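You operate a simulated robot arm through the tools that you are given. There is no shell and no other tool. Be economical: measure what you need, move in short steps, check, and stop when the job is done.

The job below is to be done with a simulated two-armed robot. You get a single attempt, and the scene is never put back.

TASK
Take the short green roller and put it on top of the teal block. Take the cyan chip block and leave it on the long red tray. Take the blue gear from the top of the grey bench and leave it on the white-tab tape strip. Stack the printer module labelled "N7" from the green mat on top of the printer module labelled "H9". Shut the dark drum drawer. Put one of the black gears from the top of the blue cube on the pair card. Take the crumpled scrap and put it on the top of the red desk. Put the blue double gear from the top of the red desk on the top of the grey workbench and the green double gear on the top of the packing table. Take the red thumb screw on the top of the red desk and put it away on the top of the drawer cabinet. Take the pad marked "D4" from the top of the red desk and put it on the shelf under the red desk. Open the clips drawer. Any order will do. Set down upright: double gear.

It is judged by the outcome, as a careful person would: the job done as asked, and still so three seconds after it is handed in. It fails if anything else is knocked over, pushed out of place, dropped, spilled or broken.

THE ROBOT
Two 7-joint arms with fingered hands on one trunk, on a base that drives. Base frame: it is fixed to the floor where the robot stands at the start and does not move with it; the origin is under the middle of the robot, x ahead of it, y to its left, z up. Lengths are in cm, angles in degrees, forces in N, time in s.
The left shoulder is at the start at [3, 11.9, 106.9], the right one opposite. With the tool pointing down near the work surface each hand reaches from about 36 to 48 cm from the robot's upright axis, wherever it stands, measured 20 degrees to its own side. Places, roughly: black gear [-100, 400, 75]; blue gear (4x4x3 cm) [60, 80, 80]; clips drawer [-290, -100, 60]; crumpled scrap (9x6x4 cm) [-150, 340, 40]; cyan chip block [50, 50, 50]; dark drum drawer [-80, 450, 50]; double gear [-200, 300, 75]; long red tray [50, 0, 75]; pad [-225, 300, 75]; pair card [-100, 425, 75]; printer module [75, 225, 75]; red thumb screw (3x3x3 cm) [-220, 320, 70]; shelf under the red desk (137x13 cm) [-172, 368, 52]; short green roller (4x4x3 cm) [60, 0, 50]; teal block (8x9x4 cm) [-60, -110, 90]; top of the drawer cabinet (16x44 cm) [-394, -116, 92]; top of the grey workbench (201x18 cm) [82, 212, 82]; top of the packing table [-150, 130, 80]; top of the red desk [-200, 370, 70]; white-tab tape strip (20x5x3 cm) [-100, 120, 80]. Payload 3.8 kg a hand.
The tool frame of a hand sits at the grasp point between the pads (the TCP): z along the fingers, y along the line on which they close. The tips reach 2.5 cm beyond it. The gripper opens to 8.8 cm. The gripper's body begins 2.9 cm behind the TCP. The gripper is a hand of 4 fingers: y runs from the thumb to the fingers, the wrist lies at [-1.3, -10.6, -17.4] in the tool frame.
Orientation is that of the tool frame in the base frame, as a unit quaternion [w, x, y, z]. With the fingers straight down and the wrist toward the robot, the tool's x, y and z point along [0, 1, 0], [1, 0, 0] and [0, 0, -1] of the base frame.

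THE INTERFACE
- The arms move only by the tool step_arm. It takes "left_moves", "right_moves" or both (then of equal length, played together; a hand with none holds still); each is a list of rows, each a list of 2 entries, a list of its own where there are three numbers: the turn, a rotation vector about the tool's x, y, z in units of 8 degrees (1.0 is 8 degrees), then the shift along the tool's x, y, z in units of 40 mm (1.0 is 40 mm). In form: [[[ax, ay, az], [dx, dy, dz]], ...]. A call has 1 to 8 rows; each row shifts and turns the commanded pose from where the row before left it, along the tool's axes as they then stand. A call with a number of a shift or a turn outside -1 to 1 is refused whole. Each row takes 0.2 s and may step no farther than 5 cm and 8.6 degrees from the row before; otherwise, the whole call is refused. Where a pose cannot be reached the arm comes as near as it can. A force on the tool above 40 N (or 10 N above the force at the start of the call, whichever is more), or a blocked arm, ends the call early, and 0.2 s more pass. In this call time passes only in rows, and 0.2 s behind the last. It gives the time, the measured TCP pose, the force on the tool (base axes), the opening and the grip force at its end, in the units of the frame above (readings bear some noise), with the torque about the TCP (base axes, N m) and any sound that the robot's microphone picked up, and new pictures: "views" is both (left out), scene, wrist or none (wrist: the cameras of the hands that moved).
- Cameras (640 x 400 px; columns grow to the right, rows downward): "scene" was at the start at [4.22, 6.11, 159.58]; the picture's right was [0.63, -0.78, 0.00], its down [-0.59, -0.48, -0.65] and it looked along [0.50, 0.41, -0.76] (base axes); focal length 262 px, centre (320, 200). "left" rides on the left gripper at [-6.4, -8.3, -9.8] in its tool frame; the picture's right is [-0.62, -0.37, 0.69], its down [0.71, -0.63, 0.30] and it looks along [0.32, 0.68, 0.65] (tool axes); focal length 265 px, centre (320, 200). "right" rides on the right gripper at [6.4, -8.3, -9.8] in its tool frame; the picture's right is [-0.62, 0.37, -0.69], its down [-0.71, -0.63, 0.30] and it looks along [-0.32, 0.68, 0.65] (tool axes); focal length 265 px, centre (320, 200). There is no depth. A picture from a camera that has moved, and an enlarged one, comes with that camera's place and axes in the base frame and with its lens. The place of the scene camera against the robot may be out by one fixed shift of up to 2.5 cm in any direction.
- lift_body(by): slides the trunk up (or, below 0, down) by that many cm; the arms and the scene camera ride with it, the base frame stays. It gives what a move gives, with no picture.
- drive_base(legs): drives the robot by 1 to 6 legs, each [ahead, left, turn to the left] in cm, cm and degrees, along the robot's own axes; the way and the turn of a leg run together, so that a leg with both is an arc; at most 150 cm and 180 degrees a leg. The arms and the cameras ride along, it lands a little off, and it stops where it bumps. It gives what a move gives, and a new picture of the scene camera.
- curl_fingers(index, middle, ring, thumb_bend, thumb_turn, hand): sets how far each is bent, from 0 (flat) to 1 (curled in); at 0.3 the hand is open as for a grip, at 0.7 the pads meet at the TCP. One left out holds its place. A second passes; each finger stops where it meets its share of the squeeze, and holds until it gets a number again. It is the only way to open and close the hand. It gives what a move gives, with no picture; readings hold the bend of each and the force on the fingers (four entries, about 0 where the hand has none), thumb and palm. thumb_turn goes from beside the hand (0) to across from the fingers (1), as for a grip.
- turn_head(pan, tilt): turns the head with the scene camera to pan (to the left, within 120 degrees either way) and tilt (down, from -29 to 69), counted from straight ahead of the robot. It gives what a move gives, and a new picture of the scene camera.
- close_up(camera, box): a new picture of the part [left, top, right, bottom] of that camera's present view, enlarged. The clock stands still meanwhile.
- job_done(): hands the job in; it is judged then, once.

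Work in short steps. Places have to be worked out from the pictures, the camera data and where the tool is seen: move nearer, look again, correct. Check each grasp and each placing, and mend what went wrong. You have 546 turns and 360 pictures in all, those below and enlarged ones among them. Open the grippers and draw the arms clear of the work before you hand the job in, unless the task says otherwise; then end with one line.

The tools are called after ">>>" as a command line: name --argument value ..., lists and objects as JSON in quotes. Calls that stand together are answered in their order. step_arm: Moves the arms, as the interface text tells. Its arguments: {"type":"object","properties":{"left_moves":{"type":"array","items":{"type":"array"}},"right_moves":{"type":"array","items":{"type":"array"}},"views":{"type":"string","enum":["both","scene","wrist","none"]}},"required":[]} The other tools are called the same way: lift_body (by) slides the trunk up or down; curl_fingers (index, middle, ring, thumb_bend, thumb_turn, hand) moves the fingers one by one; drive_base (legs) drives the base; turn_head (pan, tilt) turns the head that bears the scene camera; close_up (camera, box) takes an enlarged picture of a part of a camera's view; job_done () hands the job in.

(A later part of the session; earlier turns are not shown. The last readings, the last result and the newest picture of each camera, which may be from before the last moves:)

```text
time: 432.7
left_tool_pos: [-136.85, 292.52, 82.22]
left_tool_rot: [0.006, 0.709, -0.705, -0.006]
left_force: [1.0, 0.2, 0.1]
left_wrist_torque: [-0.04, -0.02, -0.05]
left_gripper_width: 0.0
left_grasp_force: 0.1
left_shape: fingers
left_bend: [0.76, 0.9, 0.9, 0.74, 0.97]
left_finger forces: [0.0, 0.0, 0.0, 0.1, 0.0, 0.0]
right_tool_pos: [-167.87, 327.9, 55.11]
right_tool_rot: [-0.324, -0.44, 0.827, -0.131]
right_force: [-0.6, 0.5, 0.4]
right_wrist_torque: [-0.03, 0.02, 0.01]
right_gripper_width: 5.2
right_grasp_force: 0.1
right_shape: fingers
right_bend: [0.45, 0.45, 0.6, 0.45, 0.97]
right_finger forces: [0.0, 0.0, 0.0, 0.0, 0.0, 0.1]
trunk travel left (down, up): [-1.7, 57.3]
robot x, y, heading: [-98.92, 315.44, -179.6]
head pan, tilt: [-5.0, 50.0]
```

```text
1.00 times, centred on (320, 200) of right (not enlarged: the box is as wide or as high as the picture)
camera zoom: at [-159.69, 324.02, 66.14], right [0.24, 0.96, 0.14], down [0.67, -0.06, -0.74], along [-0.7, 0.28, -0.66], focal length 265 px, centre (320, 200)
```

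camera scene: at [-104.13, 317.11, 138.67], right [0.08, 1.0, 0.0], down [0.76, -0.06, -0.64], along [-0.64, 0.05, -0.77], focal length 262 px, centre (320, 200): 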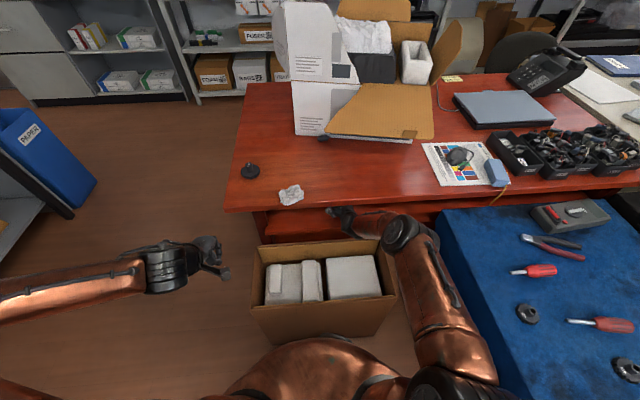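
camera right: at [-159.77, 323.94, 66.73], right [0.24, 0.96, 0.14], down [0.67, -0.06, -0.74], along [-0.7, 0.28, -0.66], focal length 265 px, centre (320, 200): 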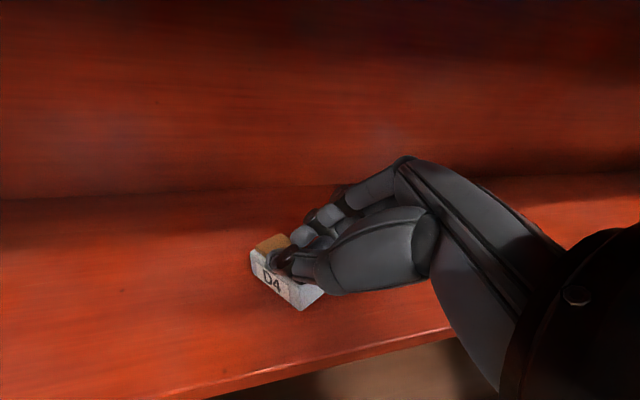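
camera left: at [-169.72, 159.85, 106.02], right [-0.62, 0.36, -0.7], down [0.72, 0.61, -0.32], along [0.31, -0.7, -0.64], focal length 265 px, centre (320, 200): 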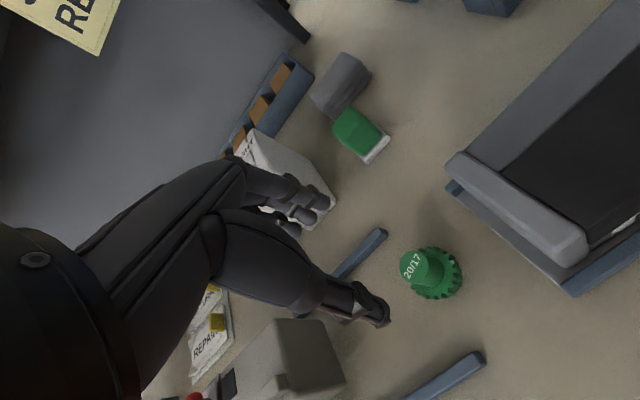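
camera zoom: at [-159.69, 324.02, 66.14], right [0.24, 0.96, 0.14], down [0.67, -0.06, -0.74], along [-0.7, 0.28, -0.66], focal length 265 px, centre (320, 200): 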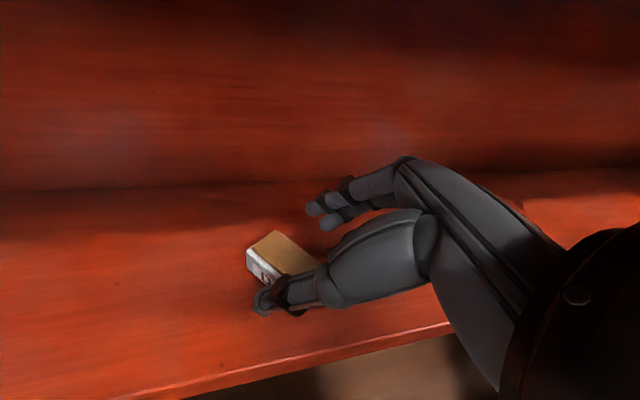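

Pad rests flat on the shelf. Retreat along the hand's axis (back-right) by driving, so the fingers slide off it.

>>> drive_base --legs '[[-4.5, -5.5, 0]]'

>>> close_up --camera "right" --box '[0, 0, 640, 400]'

```text
time: 433.7
left_tool_pos: [-132.35, 298.29, 82.31]
left_tool_rot: [0.005, 0.707, -0.707, -0.006]
left_force: [0.0, -0.4, -0.6]
left_wrist_torque: [-0.03, 0.01, -0.02]
left_gripper_width: 0.02
left_grasp_force: 0.0
left_shape: fingers
left_bend: [0.76, 0.9, 0.9, 0.74, 0.97]
left_finger forces: [0.0, 0.0, 0.1, 0.0, 0.0, 0.1]
right_tool_pos: [-163.29, 333.58, 54.91]
right_tool_rot: [-0.325, -0.438, 0.828, -0.13]
right_force: [0.8, 0.5, -0.6]
right_wrist_torque: [0.0, 0.03, -0.03]
right_gripper_width: 5.22
right_grasp_force: 0.2
right_shape: fingers
right_bend: [0.45, 0.45, 0.6, 0.45, 0.97]
right_finger forces: [0.0, 0.1, 0.0, 0.0, 0.0, 0.1]
trunk travel left (down, up): [-1.7, 57.3]
robot x, y, heading: [-94.05, 320.78, -179.8]
head pan, tilt: [-5.0, 50.0]
camera scene: at [-99.61, 322.76, 138.68], right [0.08, 1.0, 0.0], down [0.76, -0.06, -0.64], along [-0.64, 0.05, -0.77], focal length 262 px, centre (320, 200)
```

scene: 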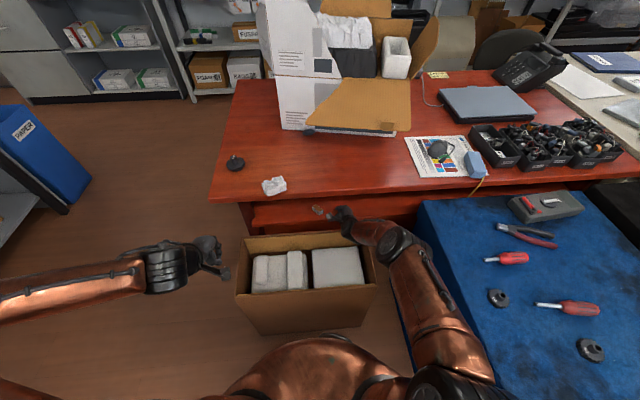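

```text
1.00 times, centred on (320, 200) of right (not enlarged: the box is as wide or as high as the picture)
camera zoom: at [-155.11, 329.7, 66.17], right [0.24, 0.96, 0.14], down [0.67, -0.06, -0.74], along [-0.7, 0.28, -0.66], focal length 265 px, centre (320, 200)
```

zoom: 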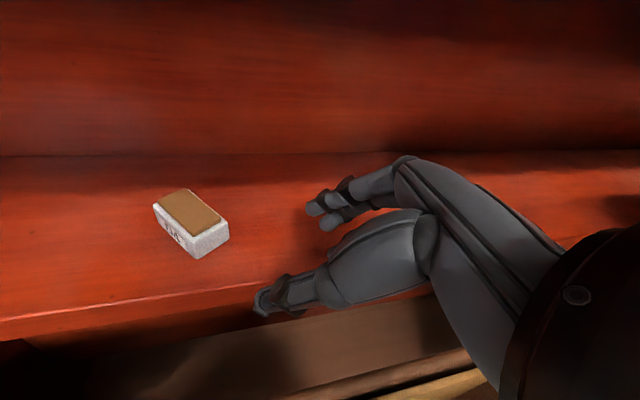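

Pad placed. Raise 2 cm, back out, then raise fully.

>>> lift_body --by 2

>>> drive_base --legs '[[-18, 0, 0]]'

>>> lift_body --by 26

```text
time: 434.4
left_tool_pos: [-132.36, 298.35, 84.29]
left_tool_rot: [-0.006, -0.707, 0.707, 0.007]
left_force: [-0.7, 0.3, -0.1]
left_wrist_torque: [0.02, 0.04, -0.01]
left_gripper_width: 0.0
left_grasp_force: 0.0
left_shape: fingers
left_bend: [0.76, 0.9, 0.9, 0.74, 0.97]
left_finger forces: [0.0, 0.0, 0.0, 0.0, 0.1, 0.1]
right_tool_pos: [-163.27, 333.56, 57.01]
right_tool_rot: [-0.325, -0.438, 0.828, -0.131]
right_force: [-0.5, -0.1, -0.2]
right_wrist_torque: [0.0, 0.02, 0.01]
right_gripper_width: 5.2
right_grasp_force: 0.1
right_shape: fingers
right_bend: [0.45, 0.45, 0.6, 0.45, 0.97]
right_finger forces: [0.0, 0.1, 0.0, 0.0, 0.1, 0.0]
trunk travel left (down, up): [-3.7, 55.3]
robot x, y, heading: [-93.95, 320.92, -179.8]
head pan, tilt: [-5.0, 50.0]
```

```text
time: 435.9
left_tool_pos: [-113.79, 298.04, 84.22]
left_tool_rot: [0.006, 0.709, -0.706, -0.007]
left_force: [0.4, -0.7, 0.2]
left_wrist_torque: [-0.02, -0.03, -0.02]
left_gripper_width: 0.0
left_grasp_force: 0.2
left_shape: fingers
left_bend: [0.76, 0.9, 0.9, 0.74, 0.97]
left_finger forces: [0.1, 0.0, 0.1, 0.1, 0.0, 0.0]
right_tool_pos: [-144.96, 333.49, 57.22]
right_tool_rot: [-0.325, -0.44, 0.827, -0.131]
right_force: [-0.4, -0.1, 0.3]
right_wrist_torque: [-0.02, 0.0, 0.01]
right_gripper_width: 5.2
right_grasp_force: 0.1
right_shape: fingers
right_bend: [0.45, 0.45, 0.6, 0.45, 0.97]
right_finger forces: [0.0, 0.1, 0.0, 0.0, 0.0, 0.0]
trunk travel left (down, up): [-3.7, 55.3]
robot x, y, heading: [-75.78, 320.94, -179.5]
head pan, tilt: [-5.0, 50.0]
camera scene: at [-81.11, 322.76, 140.68], right [0.08, 1.0, 0.0], down [0.76, -0.06, -0.64], along [-0.64, 0.05, -0.77], focal length 262 px, centre (320, 200)
```

scene: 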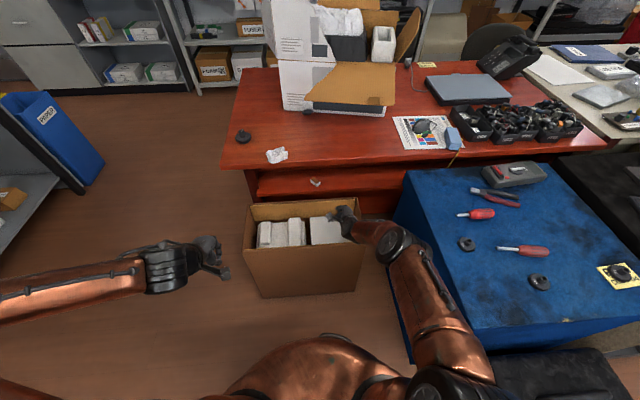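

```text
time: 438.6
left_tool_pos: [-113.8, 298.1, 110.13]
left_tool_rot: [0.005, 0.709, -0.706, -0.006]
left_force: [-0.2, 0.3, 1.5]
left_wrist_torque: [0.02, 0.02, -0.01]
left_gripper_width: 0.02
left_grasp_force: 0.0
left_shape: fingers
left_bend: [0.76, 0.9, 0.9, 0.74, 0.97]
left_finger forces: [0.0, 0.1, 0.0, 0.0, 0.1, 0.0]
right_tool_pos: [-144.86, 333.43, 83.01]
right_tool_rot: [-0.324, -0.44, 0.827, -0.132]
right_force: [0.1, 0.3, -0.5]
right_wrist_torque: [0.0, -0.05, -0.01]
right_gripper_width: 5.23
right_grasp_force: 0.1
right_shape: fingers
right_bend: [0.45, 0.45, 0.6, 0.45, 0.97]
right_finger forces: [0.0, 0.0, 0.1, 0.0, 0.1, 0.1]
trunk travel left (down, up): [-29.7, 29.3]
robot x, y, heading: [-75.29, 320.98, -179.3]
head pan, tilt: [-5.0, 50.0]
```

Next the red screw. Move away from the desk, restore the right hand to its home posture and retract it.

>>> drive_base --legs '[[0, 75, 0]]'

>>> step_arm --right_moves '[[[0.265, -0.707, -0.602], [0, 0, 0]], [[0.265, -0.707, -0.602], [0, 0, 0]], [[0.265, -0.707, -0.602], [0, 0, 0]], [[0.265, -0.707, -0.602], [0, 0, 0]], [[0.265, -0.707, -0.602], [0, 0, 0]], [[0.265, -0.707, -0.602], [0, 0, 0]], [[0.265, -0.707, -0.602], [0, 0, 0]]]' --left_moves '[[[0, 0, 0], [0, 0, 0]], [[0, 0, 0], [0, 0, 0]], [[0, 0, 0], [0, 0, 0]], [[0, 0, 0], [0, 0, 0]], [[0, 0, 0], [0, 0, 0]], [[0, 0, 0], [0, 0, 0]], [[0, 0, 0], [0, 0, 0]]]' --views "none"

>>> step_arm --right_moves '[[[0, 0, 0], [-0.3, -0.9, -0.3]], [[0, 0, 0], [-0.3, -0.9, -0.3]], [[0, 0, 0], [-0.3, -0.9, -0.3]], [[0, 0, 0], [-0.3, -0.9, -0.3]], [[0, 0, 0], [-0.3, -0.9, -0.3]], [[0, 0, 0], [-0.3, -0.9, -0.3]], [[0, 0, 0], [-0.3, -0.5, -0.5]]]' --views "none"

```text
time: 442.6
left_tool_pos: [-113.51, 223.3, 110.12]
left_tool_rot: [0.006, 0.707, -0.707, -0.007]
left_force: [-0.4, 0.0, 0.4]
left_wrist_torque: [0.02, -0.03, 0.03]
left_gripper_width: 0.03
left_grasp_force: 0.1
left_shape: fingers
left_bend: [0.76, 0.9, 0.9, 0.74, 0.97]
left_finger forces: [0.0, 0.0, 0.0, 0.0, 0.0, 0.1]
right_tool_pos: [-144.4, 258.78, 82.99]
right_tool_rot: [-0.325, -0.437, 0.829, -0.13]
right_force: [-0.6, 0.9, -1.2]
right_wrist_torque: [-0.02, 0.02, -0.01]
right_gripper_width: 5.2
right_grasp_force: 0.1
right_shape: fingers
right_bend: [0.45, 0.45, 0.6, 0.45, 0.97]
right_finger forces: [0.1, 0.1, 0.0, 0.1, 0.1, 0.1]
trunk travel left (down, up): [-29.7, 29.3]
robot x, y, heading: [-74.81, 245.97, -179.6]
head pan, tilt: [-5.0, 50.0]
camera scene: at [-80.78, 247.73, 166.67], right [0.08, 1.0, 0.0], down [0.76, -0.06, -0.64], along [-0.64, 0.05, -0.77], focal length 262 px, centre (320, 200)
```

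scene: 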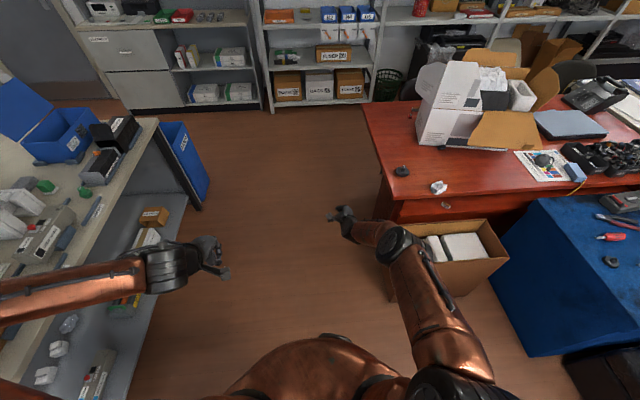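

```text
time: 444.2
left_tool_pos: [-113.45, 223.32, 110.14]
left_tool_rot: [0.005, 0.708, -0.706, -0.006]
left_force: [0.1, 0.5, 0.5]
left_wrist_torque: [0.01, -0.02, 0.04]
left_gripper_width: 0.01
left_grasp_force: 0.2
left_shape: fingers
left_bend: [0.76, 0.9, 0.9, 0.74, 0.97]
left_finger forces: [0.1, 0.0, 0.0, 0.1, 0.0, 0.1]
right_tool_pos: [-144.41, 258.93, 83.07]
right_tool_rot: [-0.005, 0.709, -0.704, -0.018]
right_force: [0.3, -0.1, -0.4]
right_wrist_torque: [-0.03, 0.01, 0.0]
right_gripper_width: 5.23
right_grasp_force: 0.0
right_shape: fingers
right_bend: [0.45, 0.45, 0.6, 0.45, 0.97]
right_finger forces: [0.0, 0.0, 0.0, 0.0, 0.0, 0.0]
trunk travel left (down, up): [-29.7, 29.3]
robot x, y, heading: [-75.47, 245.82, -179.8]
head pan, tilt: [-5.0, 50.0]
```

```text
time: 445.8
left_tool_pos: [-113.44, 223.3, 110.18]
left_tool_rot: [0.006, 0.708, -0.706, -0.007]
left_force: [-0.5, 0.3, 0.3]
left_wrist_torque: [0.02, -0.01, 0.04]
left_gripper_width: 0.0
left_grasp_force: 0.0
left_shape: fingers
left_bend: [0.76, 0.9, 0.9, 0.74, 0.97]
left_finger forces: [0.0, 0.1, 0.0, 0.1, 0.0, 0.0]
right_tool_pos: [-120.33, 266.96, 92.01]
right_tool_rot: [-0.003, 0.709, -0.705, -0.019]
right_force: [-0.2, -0.4, -0.3]
right_wrist_torque: [-0.04, 0.0, 0.0]
right_gripper_width: 5.24
right_grasp_force: 0.1
right_shape: fingers
right_bend: [0.45, 0.45, 0.6, 0.45, 0.97]
right_finger forces: [0.0, 0.0, 0.0, 0.0, 0.0, 0.0]
trunk travel left (down, up): [-29.7, 29.3]
robot x, y, heading: [-75.57, 246.22, -179.7]
head pan, tilt: [-5.0, 50.0]
```

Turn to face the desk and strafe to the screw.

>>> drive_base --legs '[[0, 0, -90], [0, 137, 0]]'

>>> curl_fingers --hand "left" --index 0.38 --middle 0.38 --ring 0.38 --thumb_bend 0.38

>>> step_arm --left_moves '[[[0, 0, 0], [-0.4, 0.8, 0.5]], [[0, 0, 0], [-0.4, 0.8, 0.5]], [[0, 0, 0], [-0.4, 0.8, 0.5]], [[0, 0, 0], [-0.4, 0.8, 0.5]], [[0, 0, 0], [-0.4, 0.8, 0.5]], [[0, 0, 0], [-0.2, 0.8, 0.5]]]' --views "wrist"

```text
time: 456.5
left_tool_pos: [-234.59, 283.11, 110.14]
left_tool_rot: [0.0, -0.003, 1.0, 0.008]
left_force: [0.2, -0.1, -0.3]
left_wrist_torque: [0.03, -0.01, 0.0]
left_gripper_width: 0.01
left_grasp_force: 0.1
left_shape: fingers
left_bend: [0.76, 0.9, 0.9, 0.74, 0.97]
left_finger forces: [0.0, 0.0, 0.1, 0.1, 0.1, 0.0]
right_tool_pos: [-190.95, 290.43, 91.97]
right_tool_rot: [0.015, -0.007, 1.0, 0.009]
right_force: [-0.3, 0.9, 0.6]
right_wrist_torque: [0.02, 0.01, 0.0]
right_gripper_width: 5.22
right_grasp_force: 0.0
right_shape: fingers
right_bend: [0.45, 0.45, 0.6, 0.45, 0.97]
right_finger forces: [0.0, 0.1, 0.0, 0.1, 0.0, 0.0]
trunk travel left (down, up): [-29.7, 29.3]
robot x, y, heading: [-211.74, 244.71, 90.3]
head pan, tilt: [-5.0, 50.0]
camera scene: at [-210.87, 251.87, 166.67], right [1.0, -0.08, 0.0], down [-0.06, -0.76, -0.64], along [0.05, 0.64, -0.77], focal length 262 px, centre (320, 200)
```

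scene: 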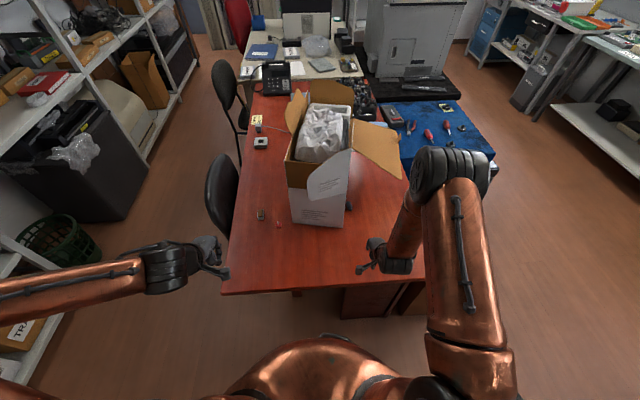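

```text
time: 457.5
left_tool_pos: [-234.43, 283.08, 110.17]
left_tool_rot: [0.001, -0.004, 1.0, 0.008]
left_force: [0.2, 0.2, 0.4]
left_wrist_torque: [0.04, 0.0, 0.0]
left_gripper_width: 6.75
left_grasp_force: 0.1
left_shape: fingers
left_bend: [0.38, 0.38, 0.38, 0.38, 0.97]
left_finger forces: [0.1, 0.0, 0.0, 0.0, 0.1, 0.1]
right_tool_pos: [-190.87, 290.41, 92.02]
right_tool_rot: [0.016, -0.007, 1.0, 0.01]
right_force: [-1.0, 0.1, -0.6]
right_wrist_torque: [0.02, -0.02, 0.01]
right_gripper_width: 5.19
right_grasp_force: 0.1
right_shape: fingers
right_bend: [0.45, 0.45, 0.6, 0.45, 0.97]
right_finger forces: [0.0, 0.1, 0.1, 0.1, 0.1, 0.0]
trunk travel left (down, up): [-29.7, 29.3]
robot x, y, heading: [-211.44, 244.72, 90.5]
head pan, tilt: [-5.0, 50.0]
```

```text
time: 458.9
left_tool_pos: [-225.99, 302.89, 98.42]
left_tool_rot: [0.001, -0.004, 1.0, 0.008]
left_force: [-0.1, -0.2, -0.4]
left_wrist_torque: [-0.01, 0.02, 0.01]
left_gripper_width: 6.76
left_grasp_force: 0.0
left_shape: fingers
left_bend: [0.38, 0.38, 0.38, 0.38, 0.97]
left_finger forces: [0.0, 0.0, 0.1, 0.0, 0.0, 0.0]
right_tool_pos: [-190.81, 290.48, 91.95]
right_tool_rot: [0.016, -0.007, 1.0, 0.008]
right_force: [-0.5, 0.5, 0.1]
right_wrist_torque: [0.01, -0.01, -0.02]
right_gripper_width: 5.22
right_grasp_force: 0.0
right_shape: fingers
right_bend: [0.45, 0.45, 0.6, 0.45, 0.97]
right_finger forces: [0.0, 0.0, 0.1, 0.0, 0.0, 0.1]
trunk travel left (down, up): [-29.7, 29.3]
robot x, y, heading: [-211.95, 244.84, 90.2]
head pan, tilt: [-5.0, 50.0]
camera left: at [-219.55, 294.39, 108.01], right [0.62, -0.35, -0.7], down [-0.71, -0.63, -0.32], along [-0.33, 0.69, -0.64], focal length 265 px, centre (320, 200)
```

left: 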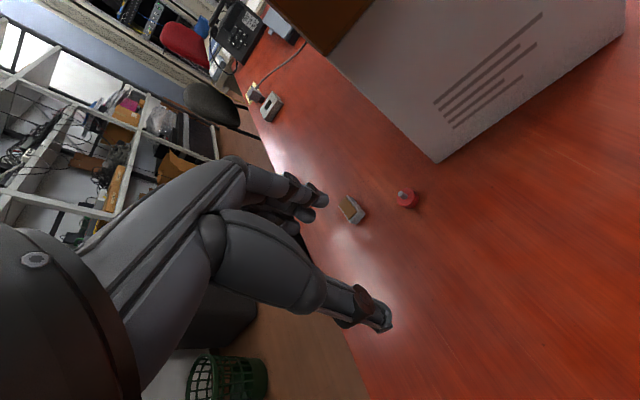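

Screw at (−224.1, 315.9). Move over it.

>>> step_arm --left_moves '[[[0, 0, 0], [-0.12, 0.81, 0.65]], [[0, 0, 0], [-0.12, 0.81, 0.65]], [[0, 0, 0], [-0.12, 0.81, 0.65]], [[0, 0, 0], [-0.12, 0.81, 0.65]]]' --views "wrist"

```text
time: 459.9
left_tool_pos: [-223.86, 315.75, 88.19]
left_tool_rot: [0.001, -0.003, 1.0, 0.008]
left_force: [0.0, 0.3, 0.0]
left_wrist_torque: [-0.02, 0.04, -0.03]
left_gripper_width: 6.76
left_grasp_force: 0.0
left_shape: fingers
left_bend: [0.38, 0.38, 0.38, 0.38, 0.98]
left_finger forces: [0.0, 0.0, 0.0, 0.1, 0.1, 0.0]
right_tool_pos: [-190.85, 290.48, 91.91]
right_tool_rot: [0.016, -0.007, 1.0, 0.009]
right_force: [0.1, 0.5, 1.0]
right_wrist_torque: [0.02, 0.03, 0.03]
right_gripper_width: 5.24
right_grasp_force: 0.1
right_shape: fingers
right_bend: [0.45, 0.45, 0.6, 0.45, 0.97]
right_finger forces: [0.0, 0.0, 0.1, 0.0, 0.0, 0.0]
trunk travel left (down, up): [-29.7, 29.3]
robot x, y, heading: [-211.77, 244.97, 90.6]
head pan, tilt: [-5.0, 50.0]
camera left: at [-217.46, 307.27, 97.76], right [0.62, -0.35, -0.7], down [-0.71, -0.63, -0.32], along [-0.33, 0.69, -0.64], focal length 265 px, centre (320, 200)
```

left: 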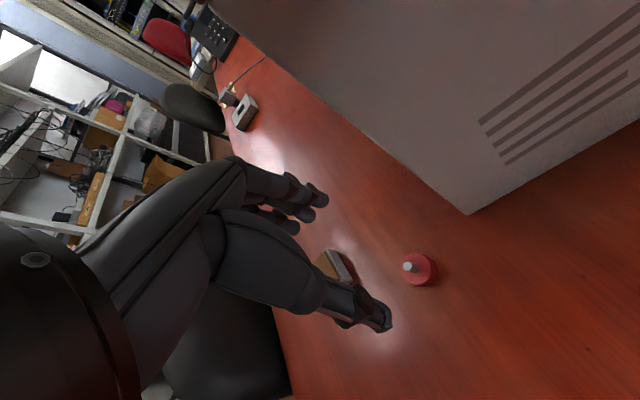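

Lower onto the screw, watching the white box's corner (clearance ~2 cm).

>>> step_arm --left_moves '[[[0, 0, 0], [0, 0.06, 0.8]], [[0, 0, 0], [0, 0, 0.8]], [[0, 0, 0], [0, 0, 0.7]]]' --views "wrist"

```text
time: 460.7
left_tool_pos: [-224.37, 313.01, 81.46]
left_tool_rot: [0.0, -0.003, 1.0, 0.008]
left_force: [0.4, -0.5, 0.3]
left_wrist_torque: [0.0, 0.03, 0.0]
left_gripper_width: 6.77
left_grasp_force: 0.1
left_shape: fingers
left_bend: [0.38, 0.38, 0.38, 0.38, 0.98]
left_finger forces: [0.0, 0.0, 0.1, 0.0, 0.0, 0.1]
left hand out of reach, approached as far as the arm can: row 1, 2, 3
right_tool_pos: [-190.93, 290.34, 91.9]
right_tool_rot: [0.016, -0.007, 1.0, 0.01]
right_force: [-0.5, 0.3, 0.0]
right_wrist_torque: [0.01, -0.03, -0.03]
right_gripper_width: 5.29
right_grasp_force: 0.0
right_shape: fingers
right_bend: [0.45, 0.45, 0.6, 0.45, 0.97]
right_finger forces: [0.0, 0.1, 0.0, 0.1, 0.1, 0.1]
trunk travel left (down, up): [-29.7, 29.3]
robot x, y, heading: [-211.71, 244.94, 90.5]
head pan, tilt: [-5.0, 50.0]
camera left: at [-218.07, 304.56, 91.03], right [0.62, -0.35, -0.7], down [-0.71, -0.63, -0.32], along [-0.33, 0.69, -0.64], focal length 265 px, centre (320, 200)
```

left: 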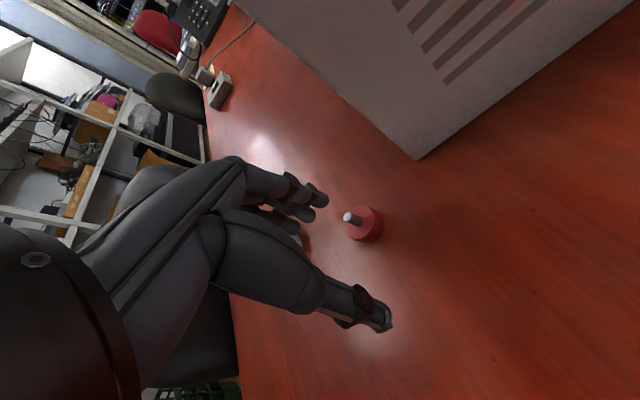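

Reach limit: drive forward 3 cm, then lower with the trunk.

>>> drive_base --legs '[[3.0, -0.3, 0]]'

>>> lift_body --by -3.6

>>> close_up --camera "left" --box '[160, 100, 480, 400]'

```text
time: 461.5
left_tool_pos: [-224.33, 316.23, 81.23]
left_tool_rot: [0.001, -0.004, 1.0, 0.008]
left_force: [-0.3, -0.1, 0.4]
left_wrist_torque: [-0.01, -0.01, -0.03]
left_gripper_width: 6.77
left_grasp_force: 0.1
left_shape: fingers
left_bend: [0.38, 0.38, 0.38, 0.38, 0.98]
left_finger forces: [0.0, 0.1, 0.0, 0.0, 0.1, 0.0]
right_tool_pos: [-190.72, 293.57, 91.93]
right_tool_rot: [0.016, -0.007, 1.0, 0.009]
right_force: [-0.6, 0.6, 0.2]
right_wrist_torque: [-0.01, -0.01, -0.01]
right_gripper_width: 5.24
right_grasp_force: 0.0
right_shape: fingers
right_bend: [0.45, 0.45, 0.6, 0.45, 0.97]
right_finger forces: [0.0, 0.1, 0.0, 0.0, 0.1, 0.0]
trunk travel left (down, up): [-29.7, 29.3]
robot x, y, heading: [-211.44, 248.2, 90.6]
head pan, tilt: [-5.0, 50.0]
camera scene: at [-210.55, 255.13, 166.67], right [1.0, -0.08, 0.0], down [-0.06, -0.76, -0.64], along [0.05, 0.64, -0.77], focal length 262 px, centre (320, 200)
```

scene: 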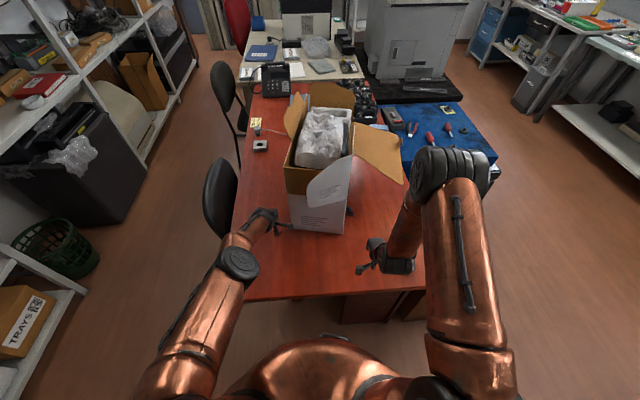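

```text
time: 462.3
left_tool_pos: [-224.1, 316.1, 77.93]
left_tool_rot: [0.001, -0.004, 1.0, 0.008]
left_force: [0.3, 0.3, 0.9]
left_wrist_torque: [-0.02, -0.01, -0.01]
left_gripper_width: 6.78
left_grasp_force: 0.1
left_shape: fingers
left_bend: [0.38, 0.38, 0.38, 0.38, 0.98]
left_finger forces: [0.0, 0.0, 0.0, 0.0, 0.0, 0.0]
right_tool_pos: [-190.67, 293.46, 88.46]
right_tool_rot: [0.017, -0.007, 1.0, 0.01]
right_force: [-0.9, -0.1, -0.1]
right_wrist_torque: [0.02, 0.0, 0.0]
right_gripper_width: 5.22
right_grasp_force: 0.1
right_shape: fingers
right_bend: [0.45, 0.45, 0.6, 0.45, 0.97]
right_finger forces: [0.1, 0.1, 0.0, 0.0, 0.1, 0.0]
trunk travel left (down, up): [-26.1, 32.9]
robot x, y, heading: [-211.12, 247.89, 90.6]
head pan, tilt: [-5.0, 50.0]
```

```text
1.33 times, centred on (320, 250) of left
camera zoom: at [-217.85, 307.55, 87.48], right [0.62, -0.35, -0.7], down [-0.71, -0.63, -0.32], along [-0.33, 0.69, -0.64], focal length 354 px, centre (320, 133)
```

zoom: 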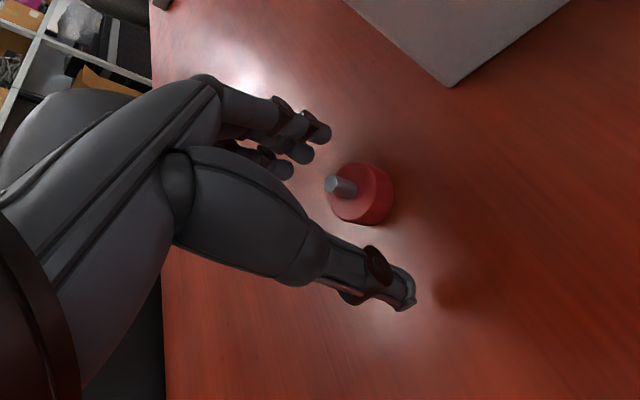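

Centered. Lower 0.7 and close.

>>> lift_body --by -0.7

>>> curl_fingers --hand "left" --index 0.75 --middle 0.75 --ring 0.75 --thumb_bend 0.75

>>> lift_body --by 5

>>> close_up --camera "left" --box '[160, 100, 480, 400]'

```text
time: 462.9
left_tool_pos: [-224.3, 316.07, 77.09]
left_tool_rot: [0.001, -0.005, 1.0, 0.008]
left_force: [-0.1, -0.4, 0.2]
left_wrist_torque: [0.03, 0.0, 0.01]
left_gripper_width: 6.78
left_grasp_force: 0.1
left_shape: fingers
left_bend: [0.38, 0.38, 0.38, 0.38, 0.98]
left_finger forces: [0.0, 0.0, 0.0, 0.1, 0.0, 0.0]
right_tool_pos: [-190.65, 293.6, 87.62]
right_tool_rot: [0.016, -0.006, 1.0, 0.009]
right_force: [-0.5, 0.6, -0.5]
right_wrist_torque: [0.04, 0.01, -0.03]
right_gripper_width: 5.22
right_grasp_force: 0.1
right_shape: fingers
right_bend: [0.45, 0.45, 0.6, 0.45, 0.97]
right_finger forces: [0.0, 0.0, 0.1, 0.0, 0.0, 0.0]
trunk travel left (down, up): [-25.4, 33.6]
robot x, y, heading: [-211.61, 248.2, 90.9]
head pan, tilt: [-5.0, 50.0]
```

```text
time: 463.9
left_tool_pos: [-224.07, 316.17, 76.98]
left_tool_rot: [0.001, -0.004, 1.0, 0.008]
left_force: [0.3, -0.4, 0.2]
left_wrist_torque: [-0.03, 0.02, -0.02]
left_gripper_width: 1.9
left_grasp_force: 14.2
left_shape: fingers
left_bend: [0.61, 0.72, 0.75, 0.6, 0.94]
left_finger forces: [8.1, 6.6, 0.1, 0.0, 13.9, 0.1]
right_tool_pos: [-190.71, 293.53, 87.63]
right_tool_rot: [0.017, -0.007, 1.0, 0.01]
right_force: [-0.3, 0.4, 0.3]
right_wrist_torque: [-0.01, -0.01, 0.02]
right_gripper_width: 5.24
right_grasp_force: 0.0
right_shape: fingers
right_bend: [0.45, 0.45, 0.6, 0.45, 0.97]
right_finger forces: [0.0, 0.1, 0.0, 0.1, 0.0, 0.0]
trunk travel left (down, up): [-25.4, 33.6]
robot x, y, heading: [-211.35, 247.99, 90.7]
head pan, tilt: [-5.0, 50.0]
```

```text
time: 464.8
left_tool_pos: [-224.3, 316.15, 81.95]
left_tool_rot: [0.0, -0.004, 1.0, 0.008]
left_force: [0.0, 0.2, 0.3]
left_wrist_torque: [-0.03, 0.01, 0.03]
left_gripper_width: 1.92
left_grasp_force: 14.9
left_shape: fingers
left_bend: [0.61, 0.72, 0.75, 0.6, 0.94]
left_finger forces: [8.2, 6.8, 0.0, 0.0, 13.9, 0.0]
right_tool_pos: [-190.59, 293.39, 92.6]
right_tool_rot: [0.015, -0.006, 1.0, 0.01]
right_force: [-1.1, -0.3, 0.7]
right_wrist_torque: [-0.02, 0.03, -0.02]
right_gripper_width: 5.24
right_grasp_force: 0.1
right_shape: fingers
right_bend: [0.45, 0.45, 0.6, 0.45, 0.97]
right_finger forces: [0.0, 0.0, 0.0, 0.0, 0.0, 0.0]
trunk travel left (down, up): [-30.4, 28.6]
robot x, y, heading: [-211.7, 247.89, 90.6]
head pan, tilt: [-5.0, 50.0]
```

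```text
1.33 times, centred on (320, 250) of left
camera zoom: at [-217.85, 307.62, 91.71], right [0.62, -0.35, -0.7], down [-0.71, -0.63, -0.32], along [-0.33, 0.69, -0.64], focal length 354 px, centre (320, 133)
```

zoom: 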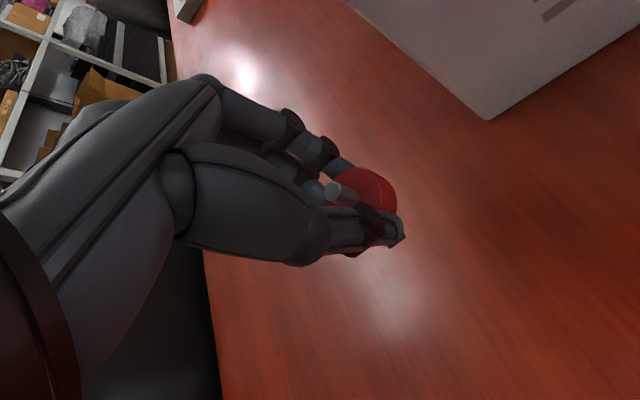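

Screw held. Raise, retract the left hand, back off from the desk.

>>> lift_body --by 15

>>> drive_base --legs '[[-20, 0, 0]]'

>>> step_arm --left_moves '[[[0, 0, 0], [0.2, -0.95, 0]], [[0, 0, 0], [0.2, -0.95, 0]], [[0, 0, 0], [0.2, -0.95, 0]], [[0, 0, 0], [0.2, -0.95, 0]], [[0, 0, 0], [0.2, -0.95, 0]], [[0, 0, 0], [0.2, -0.95, 0]]]' --views "none"

>>> drive_base --legs '[[0, 60, 0], [0, 0, 178]]'

```text
time: 466.5
left_tool_pos: [-224.16, 316.06, 97.08]
left_tool_rot: [0.001, -0.005, 1.0, 0.008]
left_force: [0.3, 0.1, -0.5]
left_wrist_torque: [-0.03, 0.02, 0.02]
left_gripper_width: 1.92
left_grasp_force: 15.0
left_shape: fingers
left_bend: [0.61, 0.72, 0.75, 0.6, 0.94]
left_finger forces: [8.0, 6.8, 0.0, 0.0, 13.9, 0.0]
right_tool_pos: [-190.64, 293.5, 107.59]
right_tool_rot: [0.016, -0.007, 1.0, 0.01]
right_force: [-0.6, -0.7, 0.3]
right_wrist_torque: [0.02, 0.01, 0.04]
right_gripper_width: 5.22
right_grasp_force: 0.0
right_shape: fingers
right_bend: [0.45, 0.45, 0.6, 0.45, 0.97]
right_finger forces: [0.0, 0.0, 0.0, 0.0, 0.0, 0.0]
trunk travel left (down, up): [-45.4, 13.6]
robot x, y, heading: [-211.48, 247.83, 90.7]
head pan, tilt: [-5.0, 50.0]
```

```text
time: 468.1
left_tool_pos: [-224.07, 296.28, 97.14]
left_tool_rot: [0.0, -0.005, 1.0, 0.009]
left_force: [0.3, 0.5, 0.0]
left_wrist_torque: [-0.03, -0.01, -0.03]
left_gripper_width: 1.91
left_grasp_force: 13.9
left_shape: fingers
left_bend: [0.61, 0.72, 0.75, 0.6, 0.94]
left_finger forces: [8.2, 6.8, 0.1, 0.0, 13.9, 0.0]
right_tool_pos: [-190.57, 273.59, 107.6]
right_tool_rot: [0.015, -0.008, 1.0, 0.01]
right_force: [0.4, 0.1, 0.0]
right_wrist_torque: [0.0, 0.01, 0.01]
right_gripper_width: 5.24
right_grasp_force: 0.0
right_shape: fingers
right_bend: [0.45, 0.45, 0.6, 0.45, 0.97]
right_finger forces: [0.0, 0.0, 0.0, 0.0, 0.0, 0.0]
trunk travel left (down, up): [-45.4, 13.6]
robot x, y, heading: [-211.11, 227.91, 90.7]
head pan, tilt: [-5.0, 50.0]
camera scene: at [-210.33, 234.98, 182.38], right [1.0, -0.07, 0.0], down [-0.06, -0.76, -0.64], along [0.05, 0.64, -0.77], focal length 262 px, centre (320, 200)
```

scene: 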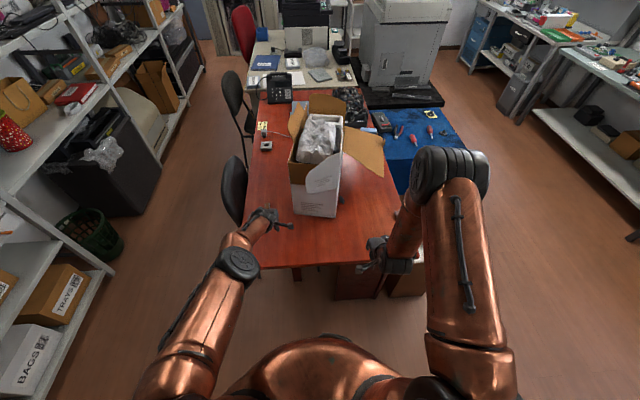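

```text
time: 469.5
left_tool_pos: [-228.84, 276.98, 97.32]
left_tool_rot: [0.002, -0.006, 1.0, 0.004]
left_force: [-0.3, -0.5, 0.3]
left_wrist_torque: [0.01, -0.01, -0.03]
left_gripper_width: 1.88
left_grasp_force: 12.9
left_shape: fingers
left_bend: [0.71, 0.73, 0.75, 0.6, 0.94]
left_finger forces: [7.3, 7.0, 0.1, 0.0, 12.3, 0.0]
left hand out of reach, approached as far as the arm can: row 5, 6
right_tool_pos: [-190.65, 273.62, 107.62]
right_tool_rot: [0.016, -0.008, 1.0, 0.01]
right_force: [1.1, -0.3, 0.1]
right_wrist_torque: [0.04, 0.04, 0.01]
right_gripper_width: 5.24
right_grasp_force: 0.0
right_shape: fingers
right_bend: [0.45, 0.45, 0.6, 0.45, 0.97]
right_finger forces: [0.0, 0.0, 0.1, 0.1, 0.1, 0.0]
trunk travel left (down, up): [-45.4, 13.6]
robot x, y, heading: [-211.13, 227.97, 90.6]
head pan, tilt: [-5.0, 50.0]
```

```text
time: 480.2
left_tool_pos: [-254.27, 178.37, 97.27]
left_tool_rot: [0.002, 1.0, -0.001, -0.003]
left_force: [-0.5, 0.4, 0.5]
left_wrist_torque: [-0.04, 0.0, 0.02]
left_gripper_width: 1.87
left_grasp_force: 12.6
left_shape: fingers
left_bend: [0.71, 0.73, 0.75, 0.61, 0.94]
left_finger forces: [7.3, 6.8, 0.1, 0.0, 12.1, 0.0]
right_tool_pos: [-292.67, 182.3, 107.7]
right_tool_rot: [0.009, 1.0, -0.001, -0.015]
right_force: [-0.3, 0.1, 0.3]
right_wrist_torque: [0.03, -0.02, -0.01]
right_gripper_width: 5.23
right_grasp_force: 0.0
right_shape: fingers
right_bend: [0.45, 0.45, 0.6, 0.45, 0.97]
right_finger forces: [0.0, 0.1, 0.0, 0.0, 0.0, 0.0]
trunk travel left (down, up): [-45.4, 13.6]
robot x, y, heading: [-271.34, 227.19, -90.2]
head pan, tilt: [-5.0, 50.0]
camera scene: at [-271.74, 222.9, 182.37], right [-1.0, 0.09, 0.0], down [0.07, 0.76, -0.64], along [-0.06, -0.64, -0.77], focal length 262 px, centre (320, 200)
```

scene: 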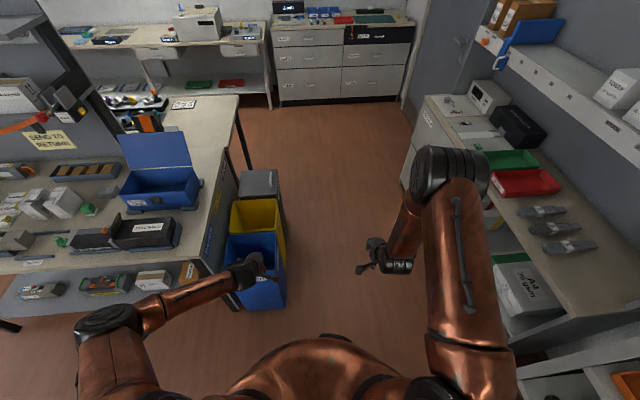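

Look ahead with the head raised.

>>> turn_head --pan -8 --tilt 22

>>> close_up --camera "scene" --box '[220, 100, 460, 250]'

```text
time: 481.2
left_tool_pos: [-254.42, 178.3, 97.26]
left_tool_rot: [0.003, 1.0, -0.001, -0.003]
left_force: [0.3, -0.1, 0.3]
left_wrist_torque: [-0.05, 0.03, -0.01]
left_gripper_width: 1.83
left_grasp_force: 13.1
left_shape: fingers
left_bend: [0.71, 0.73, 0.75, 0.61, 0.94]
left_finger forces: [7.2, 6.8, 0.0, 0.1, 12.0, 0.1]
right_tool_pos: [-292.53, 182.26, 107.52]
right_tool_rot: [0.01, 1.0, -0.002, -0.016]
right_force: [0.3, 0.0, 0.5]
right_wrist_torque: [0.0, 0.0, 0.0]
right_gripper_width: 5.24
right_grasp_force: 0.1
right_shape: fingers
right_bend: [0.45, 0.45, 0.6, 0.45, 0.97]
right_finger forces: [0.0, 0.0, 0.0, 0.0, 0.1, 0.0]
trunk travel left (down, up): [-45.4, 13.6]
robot x, y, heading: [-270.93, 227.64, -90.2]
head pan, tilt: [-8.0, 22.0]
camera scene: at [-272.37, 221.39, 186.6], right [-0.99, 0.14, 0.0], down [0.05, 0.37, -0.93], along [-0.13, -0.92, -0.38], focal length 262 px, centre (320, 200)
```

scene: 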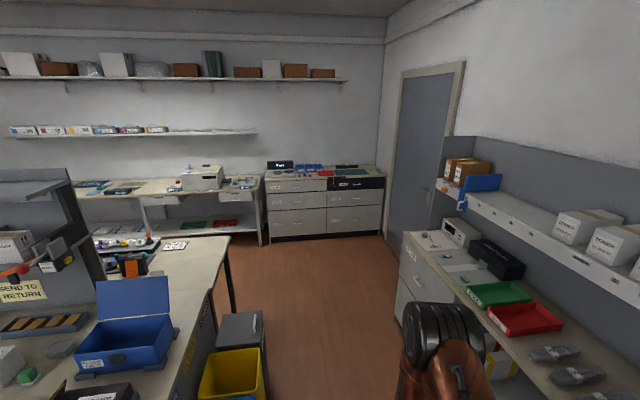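

```text
2.67 times, centred on (340, 175) of scene
camera zoom: at [-272.37, 221.39, 186.6], right [-0.99, 0.14, 0.0], down [0.05, 0.37, -0.93], along [-0.13, -0.92, -0.38], focal length 697 px, centre (267, 267)
```

zoom: 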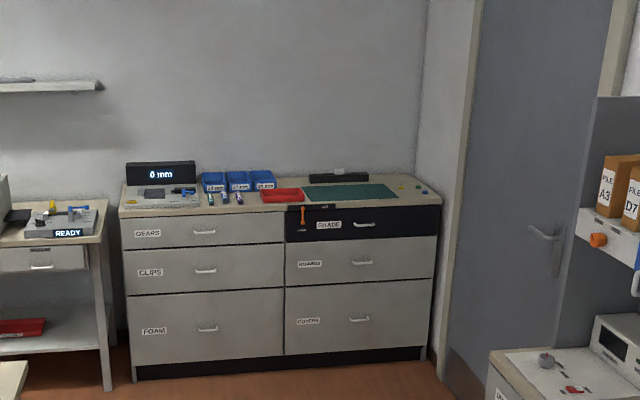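

The chest: CLIPS is the left-middle drawer; its top's right end is where the screw goes. Drive there in stages.

>>> drive_base --legs '[[0, -35, 0], [140, 0, 0], [80, 0, 0]]'

>>> turn_head --pan -30 --tilt 35

```text
time: 494.0
left_tool_pos: [-292.01, -42.33, 97.19]
left_tool_rot: [0.003, 1.0, -0.005, -0.003]
left_force: [-0.6, 0.9, 0.7]
left_wrist_torque: [0.02, -0.03, 0.0]
left_gripper_width: 1.86
left_grasp_force: 12.9
left_shape: fingers
left_bend: [0.71, 0.73, 0.75, 0.61, 0.94]
left_finger forces: [7.2, 6.6, 0.1, 0.0, 11.9, 0.0]
right_tool_pos: [-330.03, -38.14, 107.74]
right_tool_rot: [0.009, 1.0, -0.004, -0.016]
right_force: [-0.7, -0.5, 0.3]
right_wrist_torque: [-0.04, 0.01, -0.01]
right_gripper_width: 5.23
right_grasp_force: 0.0
right_shape: fingers
right_bend: [0.45, 0.45, 0.6, 0.45, 0.97]
right_finger forces: [0.1, 0.0, 0.0, 0.1, 0.1, 0.0]
trunk travel left (down, up): [-45.4, 13.6]
robot x, y, heading: [-308.55, 7.26, -90.4]
head pan, tilt: [-8.0, 22.0]
camera scene: at [-309.62, 0.91, 186.61], right [-0.99, 0.15, 0.0], down [0.06, 0.37, -0.93], along [-0.14, -0.92, -0.37], focal length 262 px, centre (320, 200)
```

scene: 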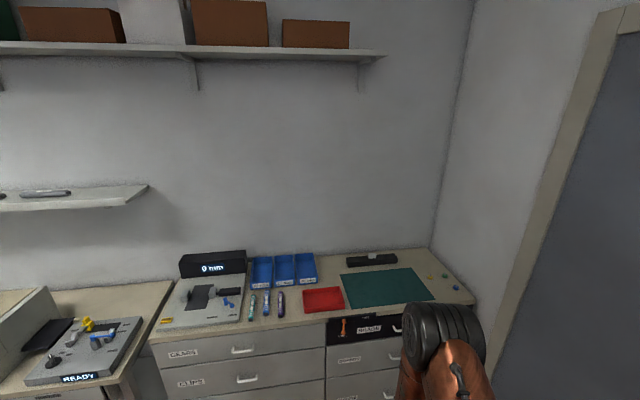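

```text
time: 494.8
left_tool_pos: [-292.03, -42.26, 97.24]
left_tool_rot: [0.002, 1.0, -0.005, -0.003]
left_force: [0.2, -1.1, -0.6]
left_wrist_torque: [0.01, 0.0, 0.0]
left_gripper_width: 1.87
left_grasp_force: 12.6
left_shape: fingers
left_bend: [0.71, 0.73, 0.75, 0.61, 0.94]
left_finger forces: [7.2, 6.7, 0.0, 0.0, 12.0, 0.1]
right_tool_pos: [-329.99, -38.02, 107.71]
right_tool_rot: [0.009, 1.0, -0.004, -0.015]
right_force: [0.6, 0.0, -0.2]
right_wrist_torque: [-0.01, 0.0, 0.0]
right_gripper_width: 5.25
right_grasp_force: 0.0
right_shape: fingers
right_bend: [0.45, 0.45, 0.6, 0.45, 0.97]
right_finger forces: [0.1, 0.1, 0.0, 0.1, 0.0, 0.0]
trunk travel left (down, up): [-45.4, 13.6]
robot x, y, heading: [-308.4, 6.64, -90.8]
head pan, tilt: [-30.0, 35.0]
camera scene: at [-312.71, 2.54, 184.55], right [-0.86, 0.51, 0.0], down [0.29, 0.49, -0.82], along [-0.42, -0.71, -0.57], focal length 262 px, centre (320, 200)
```

scene: 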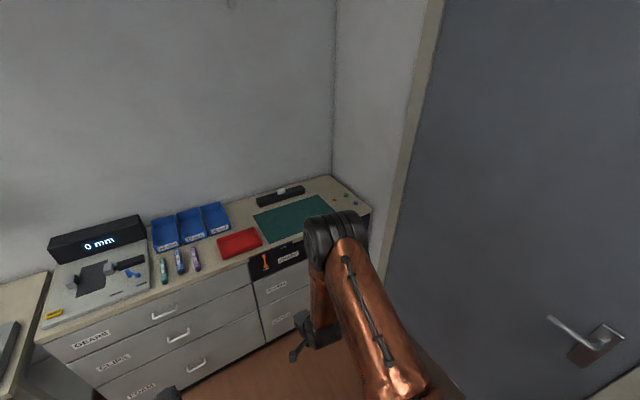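

Zoom into the right end of the cabinet top.

>>> close_up --camera "scene" --box '[240, 160, 400, 260]'

```text
4.00 times, centred on (320, 210) of scene
camera zoom: at [-312.71, 2.54, 184.55], right [-0.86, 0.51, 0.0], down [0.29, 0.49, -0.82], along [-0.42, -0.71, -0.57], focal length 1046 px, centre (320, 160)
```

zoom: 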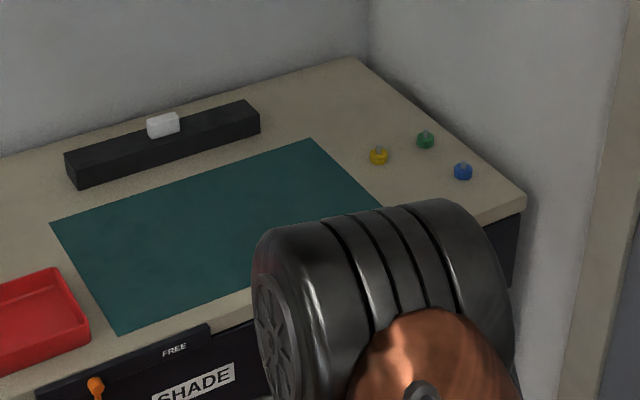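

Other thumb screws (yellow, green, blue) sit there; a free grid spot is at ≈(−388.5, −99.5). Raise slightly and drive up with a turned heading to keep clear of the wall.

>>> lift_body --by 9

>>> drive_base --legs '[[50, -36, 0], [0, 0, -49]]'

>>> close_up --camera "left" --box '[0, 0, 640, 400]'

```text
time: 496.1
left_tool_pos: [-291.99, -42.26, 106.17]
left_tool_rot: [0.002, 1.0, -0.005, -0.002]
left_force: [-0.6, 0.0, 0.6]
left_wrist_torque: [-0.03, 0.04, 0.0]
left_gripper_width: 1.85
left_grasp_force: 12.3
left_shape: fingers
left_bend: [0.71, 0.73, 0.75, 0.61, 0.94]
left_finger forces: [7.2, 6.8, 0.1, 0.0, 12.0, 0.1]
right_tool_pos: [-330.09, -37.99, 116.68]
right_tool_rot: [0.01, 1.0, -0.004, -0.015]
right_force: [-0.6, 0.5, 0.2]
right_wrist_torque: [-0.01, 0.03, 0.02]
right_gripper_width: 5.25
right_grasp_force: 0.0
right_shape: fingers
right_bend: [0.45, 0.45, 0.6, 0.45, 0.97]
right_finger forces: [0.0, 0.0, 0.0, 0.0, 0.0, 0.1]
trunk travel left (down, up): [-54.4, 4.6]
robot x, y, heading: [-308.74, 6.92, -90.4]
head pan, tilt: [-30.0, 35.0]
```

```text
time: 501.8
left_tool_pos: [-371.27, -87.81, 106.23]
left_tool_rot: [0.0, 0.908, -0.419, -0.003]
left_force: [-1.4, 0.0, -0.4]
left_wrist_torque: [0.03, 0.02, 0.02]
left_gripper_width: 1.83
left_grasp_force: 12.9
left_shape: fingers
left_bend: [0.71, 0.73, 0.75, 0.61, 0.94]
left_finger forces: [7.0, 6.7, 0.0, 0.0, 11.8, 0.0]
right_tool_pos: [-393.08, -56.05, 116.69]
right_tool_rot: [0.003, 0.908, -0.418, -0.018]
right_force: [-0.4, -1.2, 0.2]
right_wrist_torque: [0.02, 0.03, -0.01]
right_gripper_width: 5.24
right_grasp_force: 0.0
right_shape: fingers
right_bend: [0.45, 0.45, 0.6, 0.45, 0.97]
right_finger forces: [0.1, 0.0, 0.0, 0.1, 0.0, 0.1]
trunk travel left (down, up): [-54.4, 4.6]
robot x, y, heading: [-344.86, -43.01, -139.8]
head pan, tilt: [-30.0, 35.0]
camera scene: at [-351.84, -42.13, 193.55], right [-0.18, 0.98, 0.0], down [0.56, 0.1, -0.82], along [-0.81, -0.15, -0.57], focal length 262 px, centre (320, 200)
```

scene: 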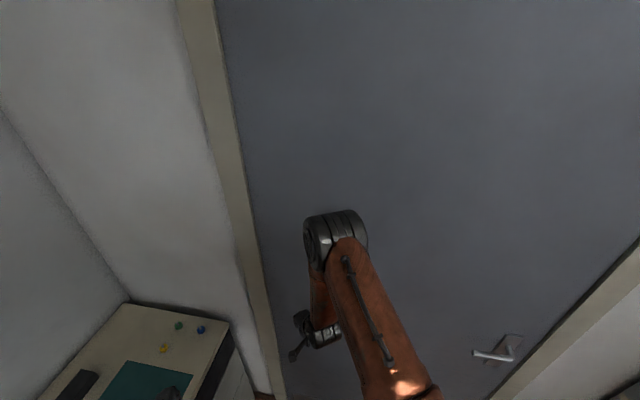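

```text
1.00 times, centred on (320, 200) of left (not enlarged: the box is as wide or as high as the picture)
camera zoom: at [-369.07, -77.52, 116.0], right [-0.13, 0.71, -0.69], down [0.94, -0.14, -0.31], along [-0.31, -0.69, -0.65], focal length 265 px, centre (320, 200)
```

zoom: 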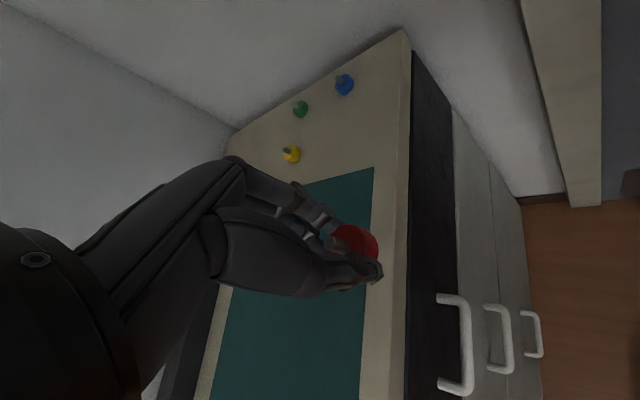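

Target spot (−388.5, −99.7) confirmed by wrist view. Move over it.

>>> step_arm --left_moves '[[[0, 0, 0], [-0.08, 0.87, 0.2]], [[0, 0, 0], [-0.08, 0.87, 0.2]], [[0, 0, 0], [-0.08, 0.87, 0.2]], [[0, 0, 0], [-0.08, 0.87, 0.2]], [[0, 0, 0], [-0.08, 0.87, 0.3]], [[0, 0, 0], [-0.08, 0.85, 0.3]]]' --views "wrist"

```text
time: 503.2
left_tool_pos: [-384.65, -97.07, 102.61]
left_tool_rot: [0.002, 0.908, -0.419, -0.005]
left_force: [-1.1, 0.6, 0.4]
left_wrist_torque: [0.04, -0.01, 0.0]
left_gripper_width: 1.86
left_grasp_force: 12.8
left_shape: fingers
left_bend: [0.71, 0.73, 0.75, 0.61, 0.94]
left_finger forces: [7.1, 6.8, 0.0, 0.0, 11.8, 0.0]
left hand out of reach, approached as far as the arm can: row 5, 6
right_tool_pos: [-392.84, -56.18, 116.73]
right_tool_rot: [0.001, 0.908, -0.419, -0.02]
right_force: [-0.7, 0.6, 0.6]
right_wrist_torque: [-0.01, 0.02, 0.0]
right_gripper_width: 5.22
right_grasp_force: 0.0
right_shape: fingers
right_bend: [0.45, 0.45, 0.6, 0.45, 0.97]
right_finger forces: [0.1, 0.0, 0.0, 0.0, 0.0, 0.1]
trunk travel left (down, up): [-54.4, 4.6]
robot x, y, heading: [-345.07, -43.28, -139.7]
head pan, tilt: [-30.0, 35.0]
camera left: at [-382.44, -86.86, 112.33], right [-0.13, 0.71, -0.69], down [0.94, -0.14, -0.31], along [-0.32, -0.69, -0.65], focal length 265 px, centre (320, 200)
```

left: 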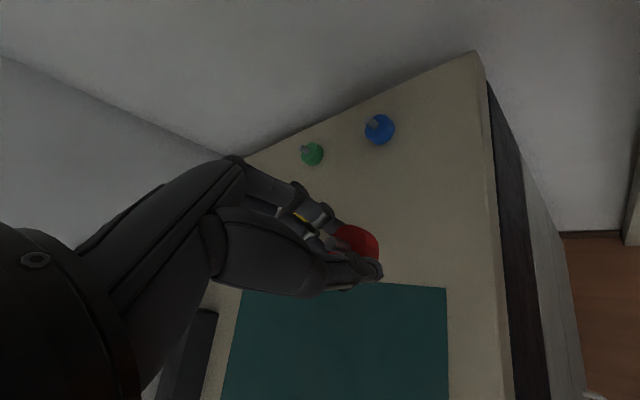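

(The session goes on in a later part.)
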